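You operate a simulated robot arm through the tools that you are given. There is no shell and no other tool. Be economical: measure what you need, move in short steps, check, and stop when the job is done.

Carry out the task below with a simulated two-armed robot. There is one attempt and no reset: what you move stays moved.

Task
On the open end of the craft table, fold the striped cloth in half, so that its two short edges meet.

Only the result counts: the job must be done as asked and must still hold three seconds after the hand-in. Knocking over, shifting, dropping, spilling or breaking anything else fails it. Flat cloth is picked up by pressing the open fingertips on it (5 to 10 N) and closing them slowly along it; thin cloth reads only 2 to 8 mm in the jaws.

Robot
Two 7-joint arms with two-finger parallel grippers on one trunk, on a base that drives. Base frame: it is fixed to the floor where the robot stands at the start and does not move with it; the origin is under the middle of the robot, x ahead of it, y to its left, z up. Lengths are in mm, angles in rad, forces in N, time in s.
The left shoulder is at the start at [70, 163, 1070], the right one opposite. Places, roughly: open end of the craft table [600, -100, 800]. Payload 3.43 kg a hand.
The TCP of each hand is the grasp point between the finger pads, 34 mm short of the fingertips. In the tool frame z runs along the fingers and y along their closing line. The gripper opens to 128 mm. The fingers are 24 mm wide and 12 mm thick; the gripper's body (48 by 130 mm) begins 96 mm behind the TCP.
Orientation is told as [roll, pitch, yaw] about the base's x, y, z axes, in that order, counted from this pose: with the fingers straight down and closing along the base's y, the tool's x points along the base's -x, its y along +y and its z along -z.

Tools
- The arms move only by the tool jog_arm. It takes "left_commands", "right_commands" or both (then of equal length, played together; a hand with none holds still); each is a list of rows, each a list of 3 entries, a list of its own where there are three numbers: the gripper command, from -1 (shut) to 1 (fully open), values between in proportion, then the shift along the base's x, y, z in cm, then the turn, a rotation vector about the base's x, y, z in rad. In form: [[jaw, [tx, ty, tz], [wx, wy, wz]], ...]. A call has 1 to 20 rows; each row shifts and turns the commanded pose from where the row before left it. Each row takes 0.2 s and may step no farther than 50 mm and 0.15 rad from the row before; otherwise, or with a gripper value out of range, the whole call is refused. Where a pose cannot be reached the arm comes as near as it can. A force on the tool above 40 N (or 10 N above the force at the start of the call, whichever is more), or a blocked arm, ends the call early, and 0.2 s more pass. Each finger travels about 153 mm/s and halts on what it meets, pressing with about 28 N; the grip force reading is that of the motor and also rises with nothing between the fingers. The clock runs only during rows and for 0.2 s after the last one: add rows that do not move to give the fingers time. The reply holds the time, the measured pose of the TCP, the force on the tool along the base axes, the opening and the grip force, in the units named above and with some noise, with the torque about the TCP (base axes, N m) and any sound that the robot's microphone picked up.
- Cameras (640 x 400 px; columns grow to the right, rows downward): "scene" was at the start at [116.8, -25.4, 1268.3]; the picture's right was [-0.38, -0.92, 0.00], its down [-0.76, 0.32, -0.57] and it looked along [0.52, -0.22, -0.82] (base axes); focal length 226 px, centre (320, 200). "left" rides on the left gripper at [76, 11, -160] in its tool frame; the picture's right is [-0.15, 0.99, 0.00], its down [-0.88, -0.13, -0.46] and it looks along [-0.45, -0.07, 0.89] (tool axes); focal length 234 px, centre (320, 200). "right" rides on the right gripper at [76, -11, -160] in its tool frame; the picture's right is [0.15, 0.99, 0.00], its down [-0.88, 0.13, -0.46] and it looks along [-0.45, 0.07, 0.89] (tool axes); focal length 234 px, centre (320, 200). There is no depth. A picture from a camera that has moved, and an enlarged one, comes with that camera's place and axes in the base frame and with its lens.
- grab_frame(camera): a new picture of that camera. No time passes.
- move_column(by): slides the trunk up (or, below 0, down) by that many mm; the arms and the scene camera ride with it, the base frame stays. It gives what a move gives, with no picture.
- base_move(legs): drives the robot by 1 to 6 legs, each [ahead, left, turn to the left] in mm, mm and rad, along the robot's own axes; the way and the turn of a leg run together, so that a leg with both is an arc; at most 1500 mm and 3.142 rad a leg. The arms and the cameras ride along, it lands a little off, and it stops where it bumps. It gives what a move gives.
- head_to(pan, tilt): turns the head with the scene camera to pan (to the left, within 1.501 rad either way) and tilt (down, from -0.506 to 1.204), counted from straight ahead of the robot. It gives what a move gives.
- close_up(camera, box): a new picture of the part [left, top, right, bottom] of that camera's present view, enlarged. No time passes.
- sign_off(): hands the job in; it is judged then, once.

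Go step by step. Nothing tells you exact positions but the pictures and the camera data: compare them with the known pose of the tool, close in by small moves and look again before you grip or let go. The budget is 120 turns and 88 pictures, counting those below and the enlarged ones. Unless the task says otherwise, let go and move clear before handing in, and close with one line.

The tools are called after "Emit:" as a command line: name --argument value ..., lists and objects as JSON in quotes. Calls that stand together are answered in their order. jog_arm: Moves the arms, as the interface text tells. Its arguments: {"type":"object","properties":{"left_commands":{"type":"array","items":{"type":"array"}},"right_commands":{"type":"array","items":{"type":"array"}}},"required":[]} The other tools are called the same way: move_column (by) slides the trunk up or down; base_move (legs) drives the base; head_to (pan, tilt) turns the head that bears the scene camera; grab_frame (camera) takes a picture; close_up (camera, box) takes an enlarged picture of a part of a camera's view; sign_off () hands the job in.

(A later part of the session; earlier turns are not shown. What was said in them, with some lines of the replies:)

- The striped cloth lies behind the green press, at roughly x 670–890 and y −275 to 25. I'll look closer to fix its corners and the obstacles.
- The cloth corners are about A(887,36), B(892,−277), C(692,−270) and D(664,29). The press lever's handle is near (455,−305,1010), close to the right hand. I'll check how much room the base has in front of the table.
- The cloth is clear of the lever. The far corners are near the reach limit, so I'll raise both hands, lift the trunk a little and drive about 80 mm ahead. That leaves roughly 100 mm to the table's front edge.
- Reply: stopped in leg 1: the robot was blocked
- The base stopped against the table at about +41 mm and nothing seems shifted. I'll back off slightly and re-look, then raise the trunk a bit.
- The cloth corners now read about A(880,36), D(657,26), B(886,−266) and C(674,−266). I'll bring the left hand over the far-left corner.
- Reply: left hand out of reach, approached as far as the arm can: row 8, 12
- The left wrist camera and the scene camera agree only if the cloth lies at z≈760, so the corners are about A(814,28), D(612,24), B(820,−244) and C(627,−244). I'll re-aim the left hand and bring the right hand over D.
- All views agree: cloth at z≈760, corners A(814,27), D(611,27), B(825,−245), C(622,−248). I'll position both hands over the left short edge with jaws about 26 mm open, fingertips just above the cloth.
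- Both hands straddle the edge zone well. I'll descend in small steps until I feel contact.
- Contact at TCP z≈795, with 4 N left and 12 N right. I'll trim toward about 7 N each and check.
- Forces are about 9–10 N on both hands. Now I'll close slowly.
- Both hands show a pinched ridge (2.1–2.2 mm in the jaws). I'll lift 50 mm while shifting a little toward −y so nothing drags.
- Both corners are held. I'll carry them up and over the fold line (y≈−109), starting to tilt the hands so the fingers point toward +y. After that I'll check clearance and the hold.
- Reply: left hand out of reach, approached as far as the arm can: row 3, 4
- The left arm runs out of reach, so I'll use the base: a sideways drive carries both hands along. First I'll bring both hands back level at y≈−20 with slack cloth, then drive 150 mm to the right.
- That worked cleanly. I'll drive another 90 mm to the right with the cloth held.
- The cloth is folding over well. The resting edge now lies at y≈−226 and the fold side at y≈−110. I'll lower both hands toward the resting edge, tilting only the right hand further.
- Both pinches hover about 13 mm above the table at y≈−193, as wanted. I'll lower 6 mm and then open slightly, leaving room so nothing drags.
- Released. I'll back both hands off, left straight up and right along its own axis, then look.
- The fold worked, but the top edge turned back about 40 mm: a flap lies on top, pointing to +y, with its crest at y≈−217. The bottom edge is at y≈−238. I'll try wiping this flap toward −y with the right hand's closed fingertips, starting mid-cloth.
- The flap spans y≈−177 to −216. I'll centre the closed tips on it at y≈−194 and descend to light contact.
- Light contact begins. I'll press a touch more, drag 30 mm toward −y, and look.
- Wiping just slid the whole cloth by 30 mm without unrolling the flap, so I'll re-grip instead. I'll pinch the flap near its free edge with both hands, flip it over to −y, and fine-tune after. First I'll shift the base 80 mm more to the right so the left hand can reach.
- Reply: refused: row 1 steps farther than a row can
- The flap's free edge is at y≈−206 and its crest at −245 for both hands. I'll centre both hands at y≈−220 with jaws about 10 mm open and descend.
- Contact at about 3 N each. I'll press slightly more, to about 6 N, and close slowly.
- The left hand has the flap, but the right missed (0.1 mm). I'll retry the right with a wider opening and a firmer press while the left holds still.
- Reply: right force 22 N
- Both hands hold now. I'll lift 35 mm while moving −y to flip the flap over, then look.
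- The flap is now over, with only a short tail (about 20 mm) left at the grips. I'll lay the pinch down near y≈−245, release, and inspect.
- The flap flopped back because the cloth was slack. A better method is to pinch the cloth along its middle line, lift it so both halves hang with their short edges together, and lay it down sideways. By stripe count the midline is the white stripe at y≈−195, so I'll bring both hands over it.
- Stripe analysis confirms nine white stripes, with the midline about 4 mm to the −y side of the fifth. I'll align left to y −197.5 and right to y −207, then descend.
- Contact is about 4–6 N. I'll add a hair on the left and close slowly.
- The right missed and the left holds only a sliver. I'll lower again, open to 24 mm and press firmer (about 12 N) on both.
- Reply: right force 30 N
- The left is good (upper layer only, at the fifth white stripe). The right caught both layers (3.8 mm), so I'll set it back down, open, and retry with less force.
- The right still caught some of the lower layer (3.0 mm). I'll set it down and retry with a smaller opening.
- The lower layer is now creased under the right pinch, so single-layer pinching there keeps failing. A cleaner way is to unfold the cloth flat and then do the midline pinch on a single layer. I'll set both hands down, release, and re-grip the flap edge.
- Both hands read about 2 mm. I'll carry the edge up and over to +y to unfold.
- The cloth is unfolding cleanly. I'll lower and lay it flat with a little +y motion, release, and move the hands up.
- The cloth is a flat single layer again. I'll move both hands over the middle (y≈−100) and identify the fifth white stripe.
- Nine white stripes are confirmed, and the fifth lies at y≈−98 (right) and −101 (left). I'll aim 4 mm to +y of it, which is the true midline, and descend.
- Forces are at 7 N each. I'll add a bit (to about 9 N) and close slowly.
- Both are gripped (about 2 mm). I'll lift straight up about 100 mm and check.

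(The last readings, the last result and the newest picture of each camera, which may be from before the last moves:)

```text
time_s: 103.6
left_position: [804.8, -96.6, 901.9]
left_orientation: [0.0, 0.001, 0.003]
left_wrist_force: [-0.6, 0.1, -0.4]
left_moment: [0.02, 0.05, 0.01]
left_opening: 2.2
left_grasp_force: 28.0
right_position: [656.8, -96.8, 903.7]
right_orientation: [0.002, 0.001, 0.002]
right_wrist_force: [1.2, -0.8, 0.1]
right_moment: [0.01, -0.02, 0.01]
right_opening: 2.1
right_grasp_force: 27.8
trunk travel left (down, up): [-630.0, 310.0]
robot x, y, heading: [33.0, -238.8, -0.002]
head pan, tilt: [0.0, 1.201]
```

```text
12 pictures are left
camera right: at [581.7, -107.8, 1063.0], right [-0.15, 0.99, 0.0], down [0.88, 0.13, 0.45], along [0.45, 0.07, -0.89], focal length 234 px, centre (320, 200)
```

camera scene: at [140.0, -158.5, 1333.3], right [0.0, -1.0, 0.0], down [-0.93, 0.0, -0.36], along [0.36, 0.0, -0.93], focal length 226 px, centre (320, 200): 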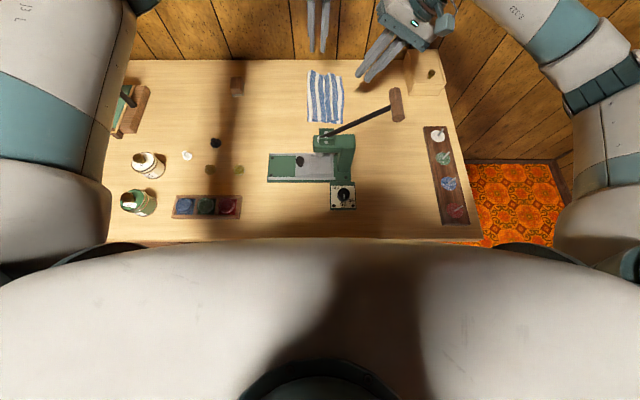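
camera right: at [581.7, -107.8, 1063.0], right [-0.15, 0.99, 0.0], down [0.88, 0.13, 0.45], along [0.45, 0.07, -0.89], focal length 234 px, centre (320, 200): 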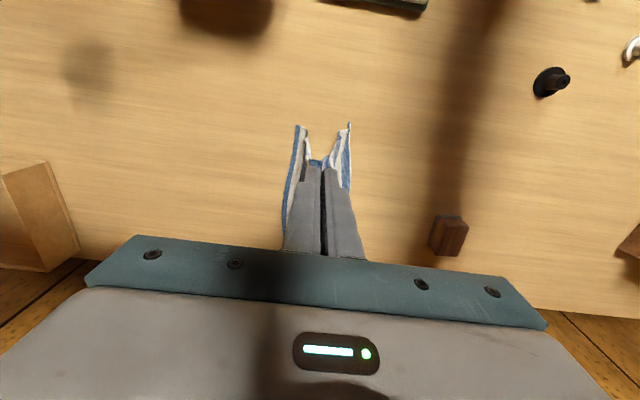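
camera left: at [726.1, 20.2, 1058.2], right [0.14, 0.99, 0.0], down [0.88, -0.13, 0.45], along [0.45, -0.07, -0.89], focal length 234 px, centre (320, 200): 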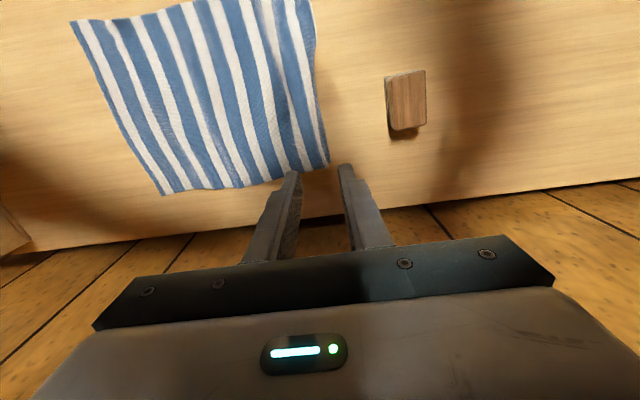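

Both halves hang together nicely. I'll lift about 30 mm more so both edges hang free, pause to settle, then look at how they meet.

Emit:
jog_arm --left_commands '[[-1, [0, 0, 1], [0, 0, 0]], [-1, [0, 0, 1], [0, 0, 0]], [-1, [0, 0, 1], [0, 0, 0]], [-1, [0, 0, 0], [0, 0, 0]], [-1, [0, 0, 0], [0, 0, 0]], [-1, [0, 0, 0], [0, 0, 0]], [-1, [0, 0, 0], [0, 0, 0]], [-1, [0, 0, 0], [0, 0, 0]]]' --right_commands '[[-1, [0, 0, 1], [0, 0, 0]], [-1, [0, 0, 1], [0, 0, 0]], [-1, [0, 0, 1], [0, 0, 0]], [-1, [0, 0, 0], [0, 0, 0]], [-1, [0, 0, 0], [0, 0, 0]], [-1, [0, 0, 0], [0, 0, 0]], [-1, [0, 0, 0], [0, 0, 0]], [-1, [0, 0, 0], [0, 0, 0]]]'

Emit:
close_up --camera "right" --box '[220, 70, 420, 195]'

Emit:
close_up --camera "scene" --box '[200, 40, 360, 140]'

```text
time_s: 105.4
left_position: [806.9, -95.4, 933.3]
left_orientation: [-0.001, 0.001, 0.002]
left_wrist_force: [-1.6, -0.2, 0.5]
left_moment: [-0.02, 0.04, 0.03]
left_opening: 2.0
left_grasp_force: 28.2
right_position: [657.3, -95.2, 933.4]
right_orientation: [0.0, 0.001, -0.001]
right_wrist_force: [1.8, -0.8, 0.2]
right_moment: [0.01, -0.04, -0.02]
right_opening: 2.2
right_grasp_force: 28.0
trunk travel left (down, up): [-630.0, 310.0]
robot x, y, heading: [32.6, -242.1, -0.003]
head pan, tilt: [0.0, 1.201]
```

```text
3.20 times, centred on (320, 132) of right
camera zoom: at [581.9, -106.7, 1092.5], right [-0.15, 0.99, 0.0], down [0.88, 0.13, 0.45], along [0.45, 0.07, -0.89], focal length 749 px, centre (320, 416)
```

zoom: 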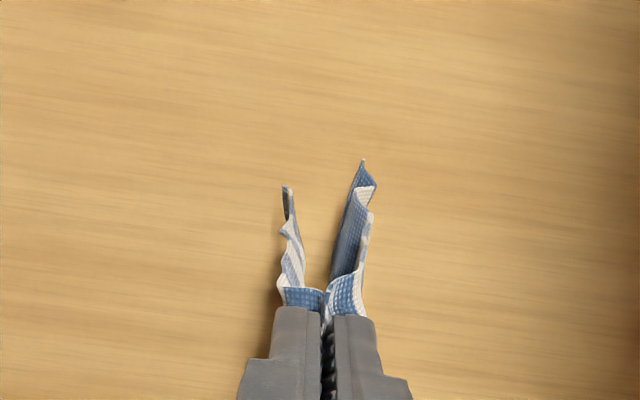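

```text
4.00 times, centred on (280, 90) of scene
camera zoom: at [138.7, -236.8, 1333.5], right [0.0, -1.0, 0.0], down [-0.93, 0.0, -0.36], along [0.36, 0.0, -0.93], focal length 903 px, centre (480, 640)
```

zoom: 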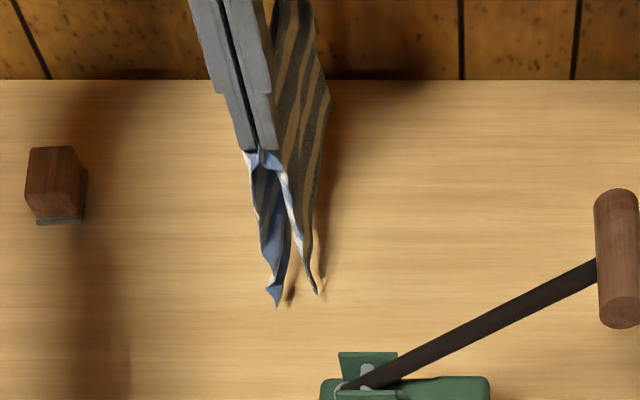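

Both edges hang side by side about 25 mm apart. I'll shift 60 mm toward −y, settle, then lay it down moving +y with a final pull at table level, so both layers trail straight and the edges line up.

Emit:
jog_arm --left_commands '[[-1, [0, -1, 0], [0, 0, 0]], [-1, [0, -1.5, 0], [0, 0, 0]], [-1, [0, -1.5, 0], [0, 0, 0]], [-1, [0, -1.5, 0], [0, 0, 0]], [-1, [0, -0.5, 0], [0, 0, 0]], [-1, [0, 0, 0], [0, 0, 0]], [-1, [0, 0, 0], [0, 0, 0]], [-1, [0, 0, 0], [0, 0, 0]], [-1, [0, 0, -1.4], [0, 0, 0]], [-1, [0, 0, -1.4], [0, 0, 0]], [-1, [0, 2, -1], [0, 0, 0]], [-1, [0, 2, -1], [0, 0, 0]], [-1, [0, 1.5, -1.5], [0, 0, 0]], [-1, [0, 1.5, -1.8], [0, 0, 0]], [-1, [0, 1.5, -1.8], [0, 0, 0]], [-1, [0, 1.2, -1.8], [0, 0, 0]], [-1, [0, 1, -1.3], [0, 0, 0]], [-1, [0, 1, 0], [0, 0, 0]], [-1, [0, 1, 0], [0, 0, 0]], [-1, [0, 0, 0], [0, 0, 0]]]' --right_commands '[[-1, [0, -1, 0], [0, 0, 0]], [-1, [0, -1.5, 0], [0, 0, 0]], [-1, [0, -1.5, 0], [0, 0, 0]], [-1, [0, -1.5, 0], [0, 0, 0]], [-1, [0, -0.5, 0], [0, 0, 0]], [-1, [0, 0, 0], [0, 0, 0]], [-1, [0, 0, 0], [0, 0, 0]], [-1, [0, 0, 0], [0, 0, 0]], [-1, [0, 0, -1.4], [0, 0, 0]], [-1, [0, 0, -1.4], [0, 0, 0]], [-1, [0, 2, -1], [0, 0, 0]], [-1, [0, 2, -1], [0, 0, 0]], [-1, [0, 1.5, -1.5], [0, 0, 0]], [-1, [0, 1.5, -1.8], [0, 0, 0]], [-1, [0, 1.5, -1.8], [0, 0, 0]], [-1, [0, 1.2, -1.8], [0, 0, 0]], [-1, [0, 1, -1.3], [0, 0, 0]], [-1, [0, 1, 0], [0, 0, 0]], [-1, [0, 1, 0], [0, 0, 0]], [-1, [0, 0, 0], [0, 0, 0]]]'

Emit:
close_up --camera "scene" --box '[220, 40, 380, 140]'

```text
time_s: 109.6
left_position: [805.5, -28.6, 803.8]
left_orientation: [0.0, 0.002, 0.002]
left_wrist_force: [-0.2, 0.2, -0.2]
left_moment: [0.02, 0.03, 0.03]
left_opening: 2.0
left_grasp_force: 27.8
right_position: [656.8, -27.3, 803.0]
right_orientation: [0.0, 0.002, -0.001]
right_wrist_force: [1.0, -0.1, -0.4]
right_moment: [0.01, -0.06, 0.03]
right_opening: 1.9
right_grasp_force: 28.1
trunk travel left (down, up): [-630.0, 310.0]
robot x, y, heading: [29.4, -237.9, -0.001]
head pan, tilt: [0.0, 1.201]
```

```text
4.00 times, centred on (300, 90) of scene
camera zoom: at [138.8, -237.4, 1333.5], right [0.0, -1.0, 0.0], down [-0.93, 0.0, -0.36], along [0.36, 0.0, -0.93], focal length 903 px, centre (400, 640)
```

zoom: 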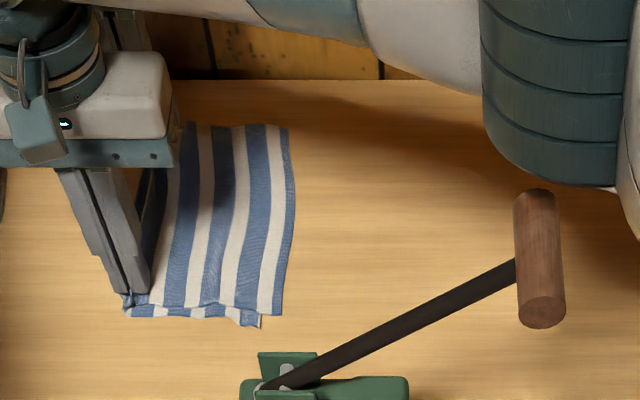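

Very good: a neat double layer. The lower edge is short of the upper by about 15 mm at the near corner, so I'll pull 40 mm further +y to straighten both layers, then re-check.

Emit:
jog_arm --left_commands '[[-1, [0, 0.8, 0], [0, 0, 0]], [-1, [0, 0.8, 0], [0, 0, 0]], [-1, [0, 0.8, 0], [0, 0, 0]], [-1, [0, 0.8, 0], [0, 0, 0]], [-1, [0, 0.8, 0], [0, 0, 0]], [-1, [0, 0, 0], [0, 0, 0]], [-1, [0, 0, 0], [0, 0, 0]]]' --right_commands '[[-1, [0, 0.8, 0], [0, 0, 0]], [-1, [0, 0.8, 0], [0, 0, 0]], [-1, [0, 0.8, 0], [0, 0, 0]], [-1, [0, 0.8, 0], [0, 0, 0]], [-1, [0, 0.8, 0], [0, 0, 0]], [-1, [0, 0, 0], [0, 0, 0]], [-1, [0, 0, 0], [0, 0, 0]]]'

Emit:
close_up --camera "scene" --box '[230, 50, 330, 125]'

```text
time_s: 111.2
left_position: [805.4, 10.7, 803.7]
left_orientation: [0.0, 0.003, 0.002]
left_wrist_force: [-2.9, 0.0, -0.6]
left_moment: [-0.03, 0.08, -0.01]
left_opening: 2.1
left_grasp_force: 27.9
right_position: [656.0, 3.8, 804.5]
right_orientation: [-0.001, 0.003, 0.0]
right_wrist_force: [3.1, -0.2, -0.1]
right_moment: [0.02, -0.08, 0.0]
right_opening: 2.1
right_grasp_force: 28.7
right hand out of reach, approached as far as the arm can: row 5
trunk travel left (down, up): [-630.0, 310.0]
robot x, y, heading: [28.8, -238.2, -0.005]
head pan, tilt: [0.0, 1.201]
```

```text
5.33 times, centred on (280, 88) of scene
camera zoom: at [138.7, -236.8, 1333.5], right [0.0, -1.0, 0.0], down [-0.93, 0.0, -0.36], along [0.36, 0.0, -0.93], focal length 1204 px, centre (533, 800)
```

zoom: 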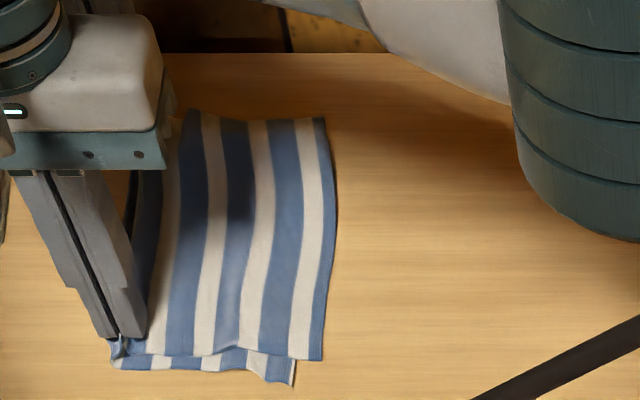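

The layers are neat, with the lower edge about 15 mm short. I'll release, clear the hands, and look at the result from above before deciding on a correction.

Emit:
jog_arm --left_commands '[[-1, [0, 0, -0.4], [0, 0, 0]], [-0.9, [0, 0, 0], [0, 0, 0]], [-0.8, [0, 0, 0], [0, 0, 0]], [-0.7, [0, 0, 0], [0, 0, 0]], [-0.7, [0, 0, 1], [0, 0, 0]], [-0.7, [0, 0, 3], [0, 0, 0]], [-0.7, [0, 0, 4], [0, 0, 0]], [-0.7, [0, 3, 3], [0, 0, 0]], [-0.7, [0, 4, 0], [0, 0, 0]], [-0.7, [0, 4, 0], [0, 0, 0]], [-0.7, [0, 0, 0], [0, 0, 0]]]' --right_commands '[[-1, [0, 0, -0.4], [0, 0, 0]], [-0.9, [0, 0, 0], [0, 0, 0]], [-0.8, [0, 0, 0], [0, 0, 0]], [-0.7, [0, 0, 0], [0, 0, 0]], [-0.7, [0, 0, 1], [0, 0, 0]], [-0.7, [0, 0, 3], [0, 0, 0]], [-0.7, [0, 0, 4], [0, 0, 0]], [-0.7, [0, -3, 3], [0, 0, 0]], [-0.7, [0, -4, 0], [0, 0, 0]], [-0.7, [0, -4, 0], [0, 0, 0]], [-0.7, [0, -1, 0], [0, 0, 0]]]'

Emit:
grab_frame --camera "right"

Emit:
close_up --camera "scene" --box '[230, 50, 330, 125]'

```text
time_s: 113.6
left_position: [807.0, 121.2, 910.2]
left_orientation: [-0.002, 0.001, 0.002]
left_wrist_force: [0.7, -0.3, 0.3]
left_moment: [0.02, -0.03, -0.03]
left_opening: 19.6
left_grasp_force: 0.0
right_position: [656.0, -117.9, 908.7]
right_orientation: [-0.001, 0.002, 0.001]
right_wrist_force: [-0.3, 0.0, -0.3]
right_moment: [0.02, 0.0, -0.01]
right_opening: 19.2
right_grasp_force: 0.1
trunk travel left (down, up): [-630.0, 310.0]
robot x, y, heading: [29.4, -243.3, 0.003]
head pan, tilt: [0.0, 1.201]
```

```text
7 pictures are left
camera right: at [581.6, -129.6, 1068.5], right [-0.15, 0.99, 0.0], down [0.88, 0.13, 0.45], along [0.45, 0.07, -0.89], focal length 234 px, centre (320, 200)
```

right: 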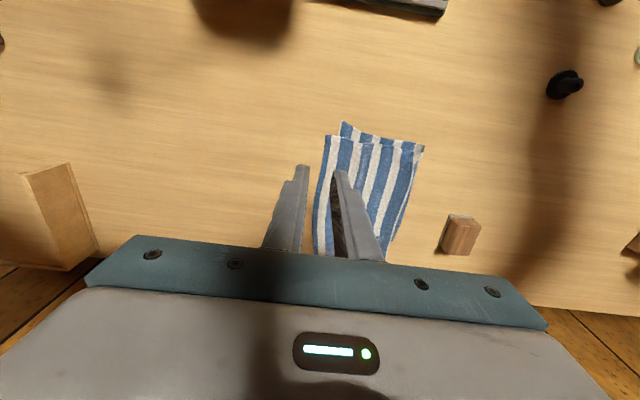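

```text
5.33 times, centred on (280, 88) of scene
camera zoom: at [138.8, -236.9, 1333.5], right [0.0, -1.0, 0.0], down [-0.93, 0.0, -0.36], along [0.36, 0.0, -0.93], focal length 1204 px, centre (533, 800)
```

zoom: 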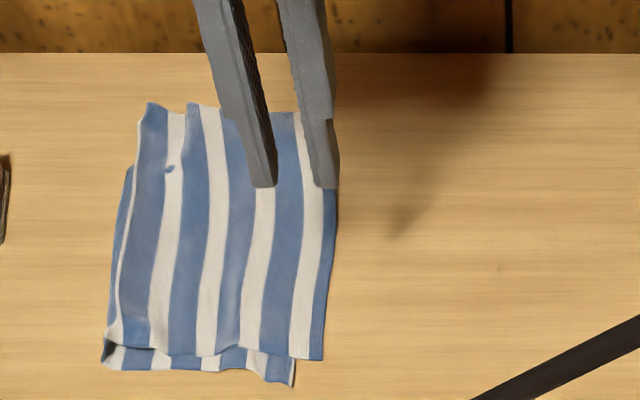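

The fold is neat. The lower near corner sits about 15 mm off from the upper one, with a strip of the lower layer exposed at the near side. I'll press the closed right fingertips on that exposed strip and draw it about 15 mm toward −y.

Emit:
jog_arm --right_commands '[[-1, [-1.7, 1.6, -2], [0, 0, 0]], [-1, [-1.7, 1.6, -2], [0, 0, 0]], [-1, [0, 0, -3], [0, 0, 0]], [-1, [0, 0, -3], [0, 0, 0]], [-1, [0, 0, -0.9], [0, 0, 0]], [-1, [0, 0, 0], [0, 0, 0]]]'

Emit:
close_up --camera "right" --box '[220, 80, 460, 230]'

```text
time_s: 115.0
left_position: [806.5, 120.6, 908.9]
left_orientation: [-0.001, 0.003, 0.001]
left_wrist_force: [-0.1, 0.6, -0.3]
left_moment: [-0.02, -0.01, -0.01]
left_opening: 19.0
left_grasp_force: 0.1
right_position: [622.5, -84.6, 801.1]
right_orientation: [0.0, 0.001, 0.0]
right_wrist_force: [-0.2, 1.5, -0.1]
right_moment: [-0.02, -0.02, 0.02]
right_opening: 0.0
right_grasp_force: 28.2
trunk travel left (down, up): [-630.0, 310.0]
robot x, y, heading: [31.0, -240.3, 0.0]
head pan, tilt: [0.0, 1.201]
```

```text
2.67 times, centred on (340, 155) of right
camera zoom: at [547.8, -95.4, 959.7], right [-0.15, 0.99, 0.0], down [0.88, 0.13, 0.45], along [0.45, 0.07, -0.89], focal length 624 px, centre (267, 320)
```

zoom: 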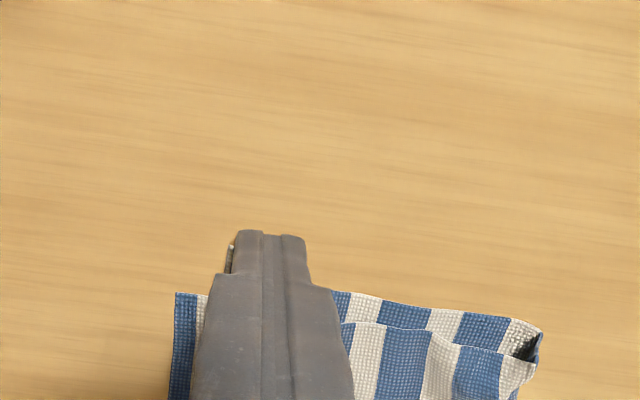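

Emit:
jog_arm --right_commands '[[-1, [0, 0, -0.4], [0, 0, 0]], [-1, [0, 0, -0.2], [0, 0, 0]], [-1, [0, 0, 0], [0, 0, 0]]]'

```text
time_s: 115.8
left_position: [805.9, 120.4, 910.9]
left_orientation: [0.002, 0.0, 0.001]
left_wrist_force: [-0.7, -0.1, -0.2]
left_moment: [-0.01, -0.01, 0.02]
left_opening: 19.3
left_grasp_force: 0.1
right_position: [623.8, -85.4, 794.8]
right_orientation: [-0.001, -0.001, 0.001]
right_wrist_force: [1.3, 0.6, 10.9]
right_moment: [0.01, -0.1, -0.03]
right_opening: 0.0
right_grasp_force: 28.4
trunk travel left (down, up): [-630.0, 310.0]
robot x, y, heading: [32.9, -236.5, 0.0]
head pan, tilt: [0.0, 1.201]
```

Emit:
jog_arm --right_commands '[[-1, [0, -0.3, 0.02], [0, 0, 0]], [-1, [0, -0.3, 0], [0, 0, 0]], [-1, [0, -0.3, 0], [0, 0, 0]], [-1, [0, -0.3, 0], [0, 0, 0]], [-1, [0, -0.3, 0], [0, 0, 0]], [-1, [0, -0.2, 0], [0, 0, 0]], [-1, [0, 0, 0.5], [0, 0, 0]], [-1, [0, 0, 3], [0, 0, 0]], [-1, [0, -2, 4], [0, 0, 0]], [-1, [0, -4, 2], [0, 0, 0]], [-1, [0, -4, 0], [0, 0, 0]], [-1, [0, -4, 0], [0, 0, 0]]]'

Emit:
close_up --camera "scene" --box '[230, 50, 330, 125]'

```text
time_s: 118.4
left_position: [807.1, 120.2, 910.1]
left_orientation: [0.001, 0.003, 0.001]
left_wrist_force: [-0.3, -0.8, -0.5]
left_moment: [0.01, 0.03, 0.02]
left_opening: 19.2
left_grasp_force: 0.1
right_position: [621.7, -242.4, 890.7]
right_orientation: [0.001, 0.003, 0.001]
right_wrist_force: [-0.1, 0.1, -0.6]
right_moment: [0.02, 0.03, -0.04]
right_opening: 0.0
right_grasp_force: 28.1
trunk travel left (down, up): [-630.0, 310.0]
robot x, y, heading: [32.4, -238.4, -0.001]
head pan, tilt: [0.0, 1.201]
```

```text
5.33 times, centred on (280, 88) of scene
camera zoom: at [138.5, -238.7, 1333.5], right [0.0, -1.0, 0.0], down [-0.93, 0.0, -0.36], along [0.36, 0.0, -0.93], focal length 1204 px, centre (533, 800)
```

zoom: 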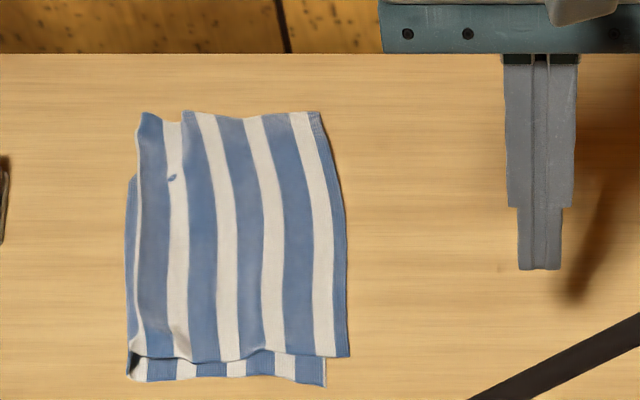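

The lower layer is flatter now; the near corners differ by about 13 mm in y and about 15 mm in x. I'll check the far corners with the left hand camera.

Emit:
jog_arm --left_commands '[[-0.7, [0, -4, 0], [0, 0, 0]], [-0.7, [0, -4, 0], [0, 0, 0]], [-0.7, [0, -4, 0], [0, 0, 0]], [-0.7, [0, -4, 0], [0, 0, 0]], [-0.7, [0, -1, 0], [0, 0, 0]], [-0.7, [0, 0, 0], [0, 0, 0]]]'

Emit:
close_up --camera "left" --box '[180, 20, 500, 220]'

```text
time_s: 119.8
left_position: [805.2, -47.8, 909.0]
left_orientation: [-0.001, 0.002, 0.004]
left_wrist_force: [0.4, 0.3, -0.9]
left_moment: [-0.01, 0.0, 0.02]
left_opening: 19.2
left_grasp_force: 0.1
right_position: [622.2, -240.7, 888.7]
right_orientation: [0.0, 0.002, -0.001]
right_wrist_force: [0.5, 0.3, 0.5]
right_moment: [-0.02, -0.01, 0.01]
right_opening: 0.0
right_grasp_force: 27.6
trunk travel left (down, up): [-630.0, 310.0]
robot x, y, heading: [29.0, -239.6, 0.0]
head pan, tilt: [0.0, 1.201]
```

```text
2.00 times, centred on (340, 120) of left
camera zoom: at [731.3, -38.4, 1069.4], right [0.14, 0.99, 0.0], down [0.88, -0.13, 0.45], along [0.45, -0.07, -0.89], focal length 468 px, centre (280, 360)
```

zoom: 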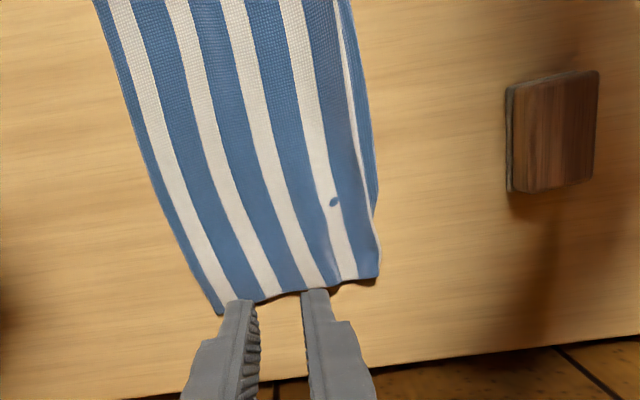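

The upper layer overhangs the lower by about 15 mm along the edge, with only table beneath, and by about 16 mm in x. I'll press closed fingertips of both hands on just that overhang and nudge the upper layer by (−16, +13) mm. First I'll get into position.

Emit:
jog_arm --left_commands '[[-1, [0.5, -2.9, 0], [0, 0, 0]], [-1, [0.5, -2.9, -1], [0, 0, 0]], [-1, [0, 0, -3], [0, 0, 0]], [-1, [0, 0, -3.5], [0, 0, 0]], [-1, [0, 0, -2.5], [0, 0, 0]], [-1, [0, 0, -0.9], [0, 0, 0]], [-1, [0, 0, 0], [0, 0, 0]]]' --right_commands '[[-1, [1.3, 3.7, 0], [0, 0, 0]], [-1, [1.3, 3.7, 0], [0, 0, 0]], [-1, [1.2, 3.5, -2], [0, 0, 0]], [-1, [0, 0, -3], [0, 0, 0]], [-1, [0, 0, -3], [0, 0, 0]], [-1, [0, 0, -0.9], [0, 0, 0]], [-1, [0, 0, 0], [0, 0, 0]]]'

Emit:
grab_frame --camera "right"

```text
time_s: 121.4
left_position: [815.4, -105.9, 801.0]
left_orientation: [-0.001, 0.002, 0.002]
left_wrist_force: [0.4, 0.5, 0.0]
left_moment: [-0.02, 0.02, 0.02]
left_opening: 0.2
left_grasp_force: 28.2
right_position: [660.8, -131.0, 801.5]
right_orientation: [0.0, 0.002, 0.001]
right_wrist_force: [-0.3, 0.2, 0.4]
right_moment: [0.0, -0.01, 0.01]
right_opening: 0.1
right_grasp_force: 27.9
trunk travel left (down, up): [-630.0, 310.0]
robot x, y, heading: [30.0, -240.0, 0.002]
head pan, tilt: [0.0, 1.201]
```

```text
2 pictures are left
camera right: at [584.6, -143.5, 960.0], right [-0.15, 0.99, 0.0], down [0.88, 0.13, 0.45], along [0.45, 0.07, -0.89], focal length 234 px, centre (320, 200)
```

right: 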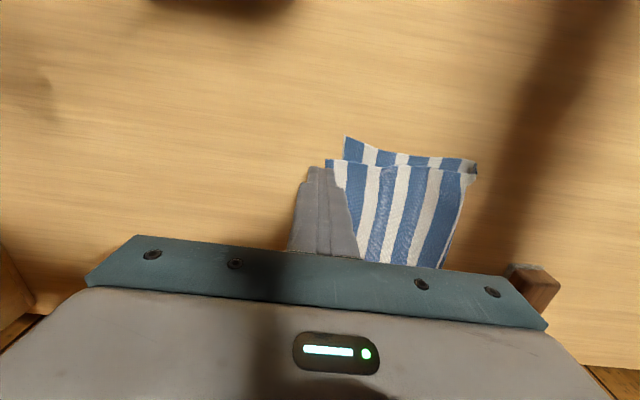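

Emit:
jog_arm --left_commands '[[-1, [0, 0, -0.4], [0, 0, 0]], [-1, [0, 0, -0.2], [0, 0, 0]], [-1, [0, 0, 0], [0, 0, 0]]]' --right_commands '[[-1, [0, 0, -0.4], [0, 0, 0]], [-1, [0, 0, -0.2], [0, 0, 0]], [-1, [0, 0, 0], [0, 0, 0]]]'

```text
time_s: 122.2
left_position: [816.6, -107.3, 796.3]
left_orientation: [0.0, 0.0, 0.003]
left_wrist_force: [0.3, 0.5, 4.4]
left_moment: [0.11, 0.04, -0.02]
left_opening: 0.1
left_grasp_force: 27.4
right_position: [659.7, -133.4, 796.3]
right_orientation: [0.001, 0.003, 0.001]
right_wrist_force: [-1.1, -0.6, 1.0]
right_moment: [0.02, -0.02, 0.03]
right_opening: 0.0
right_grasp_force: 27.8
trunk travel left (down, up): [-630.0, 310.0]
robot x, y, heading: [30.6, -240.2, -0.002]
head pan, tilt: [0.0, 1.201]
```

Contact. I'll press slightly and nudge (−18, +12) mm, then lift clear.

Emit:
jog_arm --left_commands '[[-1, [0, 0, -0.02], [0, 0, 0]], [-1, [0, 0, 0], [0, 0, 0]], [-1, [-0.3, 0.2, 0], [0, 0, 0]], [-1, [-0.3, 0.2, 0], [0, 0, 0]], [-1, [-0.3, 0.2, 0], [0, 0, 0]], [-1, [-0.3, 0.2, 0], [0, 0, 0]], [-1, [-0.3, 0.2, 0], [0, 0, 0]], [-1, [-0.3, 0.2, 0], [0, 0, 0]], [-1, [0, 0, 0], [0, 0, 0]], [-1, [0, 0, 0.5], [0, 0, 0]], [-1, [0, 0, 2], [0, 0, 0]], [-1, [0, 0, 4], [0, 0, 0]], [-1, [0, 0, 4], [0, 0, 0]], [-1, [0, 4, 0], [0, 0, 0]], [-1, [0, 4, 0], [0, 0, 0]], [-1, [0, 4, 0], [0, 0, 0]], [-1, [0, 4, 0], [0, 0, 0]], [-1, [0, 4, 0], [0, 0, 0]]]' --right_commands '[[-1, [0, 0, -0.1], [0, 0, 0]], [-1, [0, 0, 0], [0, 0, 0]], [-1, [-0.3, 0.2, 0], [0, 0, 0]], [-1, [-0.3, 0.2, 0], [0, 0, 0]], [-1, [-0.3, 0.2, 0], [0, 0, 0]], [-1, [-0.3, 0.2, 0], [0, 0, 0]], [-1, [-0.3, 0.2, 0], [0, 0, 0]], [-1, [-0.3, 0.2, 0], [0, 0, 0]], [-1, [0, 0, 0], [0, 0, 0]], [-1, [0, 0, 0.5], [0, 0, 0]], [-1, [0, 0, 2], [0, 0, 0]], [-1, [0, 0, 4], [0, 0, 0]], [-1, [0, 0, 4], [0, 0, 0]], [-1, [0, -4, 0], [0, 0, 0]], [-1, [0, -4, 0], [0, 0, 0]], [-1, [0, -4, 0], [0, 0, 0]], [-1, [0, -4, 0], [0, 0, 0]], [-1, [0, 0, 0], [0, 0, 0]]]'

Emit:
close_up --camera "scene" --box '[230, 50, 330, 125]'

```text
time_s: 126.0
left_position: [801.2, 109.0, 900.8]
left_orientation: [-0.001, 0.003, 0.002]
left_wrist_force: [0.4, -0.5, -0.8]
left_moment: [-0.03, -0.02, 0.0]
left_opening: 0.0
left_grasp_force: 28.1
right_position: [644.2, -280.1, 897.9]
right_orientation: [-0.002, 0.002, 0.001]
right_wrist_force: [-0.7, 1.5, 0.1]
right_moment: [-0.06, 0.0, 0.0]
right_opening: 0.0
right_grasp_force: 28.0
trunk travel left (down, up): [-630.0, 310.0]
robot x, y, heading: [32.7, -236.7, 0.001]
head pan, tilt: [0.0, 1.201]
```

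```text
5.33 times, centred on (280, 88) of scene
camera zoom: at [138.3, -234.4, 1333.5], right [0.0, -1.0, 0.0], down [-0.93, 0.0, -0.36], along [0.36, 0.0, -0.93], focal length 1204 px, centre (533, 800)
```

zoom: 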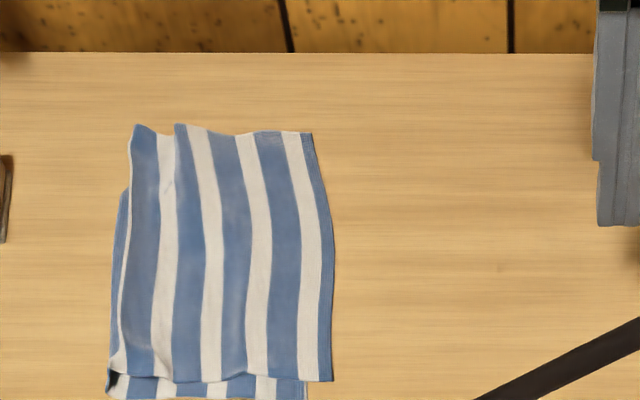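

The cloth lies folded in a neat double layer on the open end of the table, and both hands are clear. The short edges lie together to within about 15–20 mm. Nothing else appears disturbed, so I'm handing in.

Emit:
sign_off

```text
The job is handed in.
```

The striped cloth is folded in half on the open end of the table, but its short edges don't line up exactly: the near corners are about 15–20 mm apart, and I couldn't see the lower far corner.
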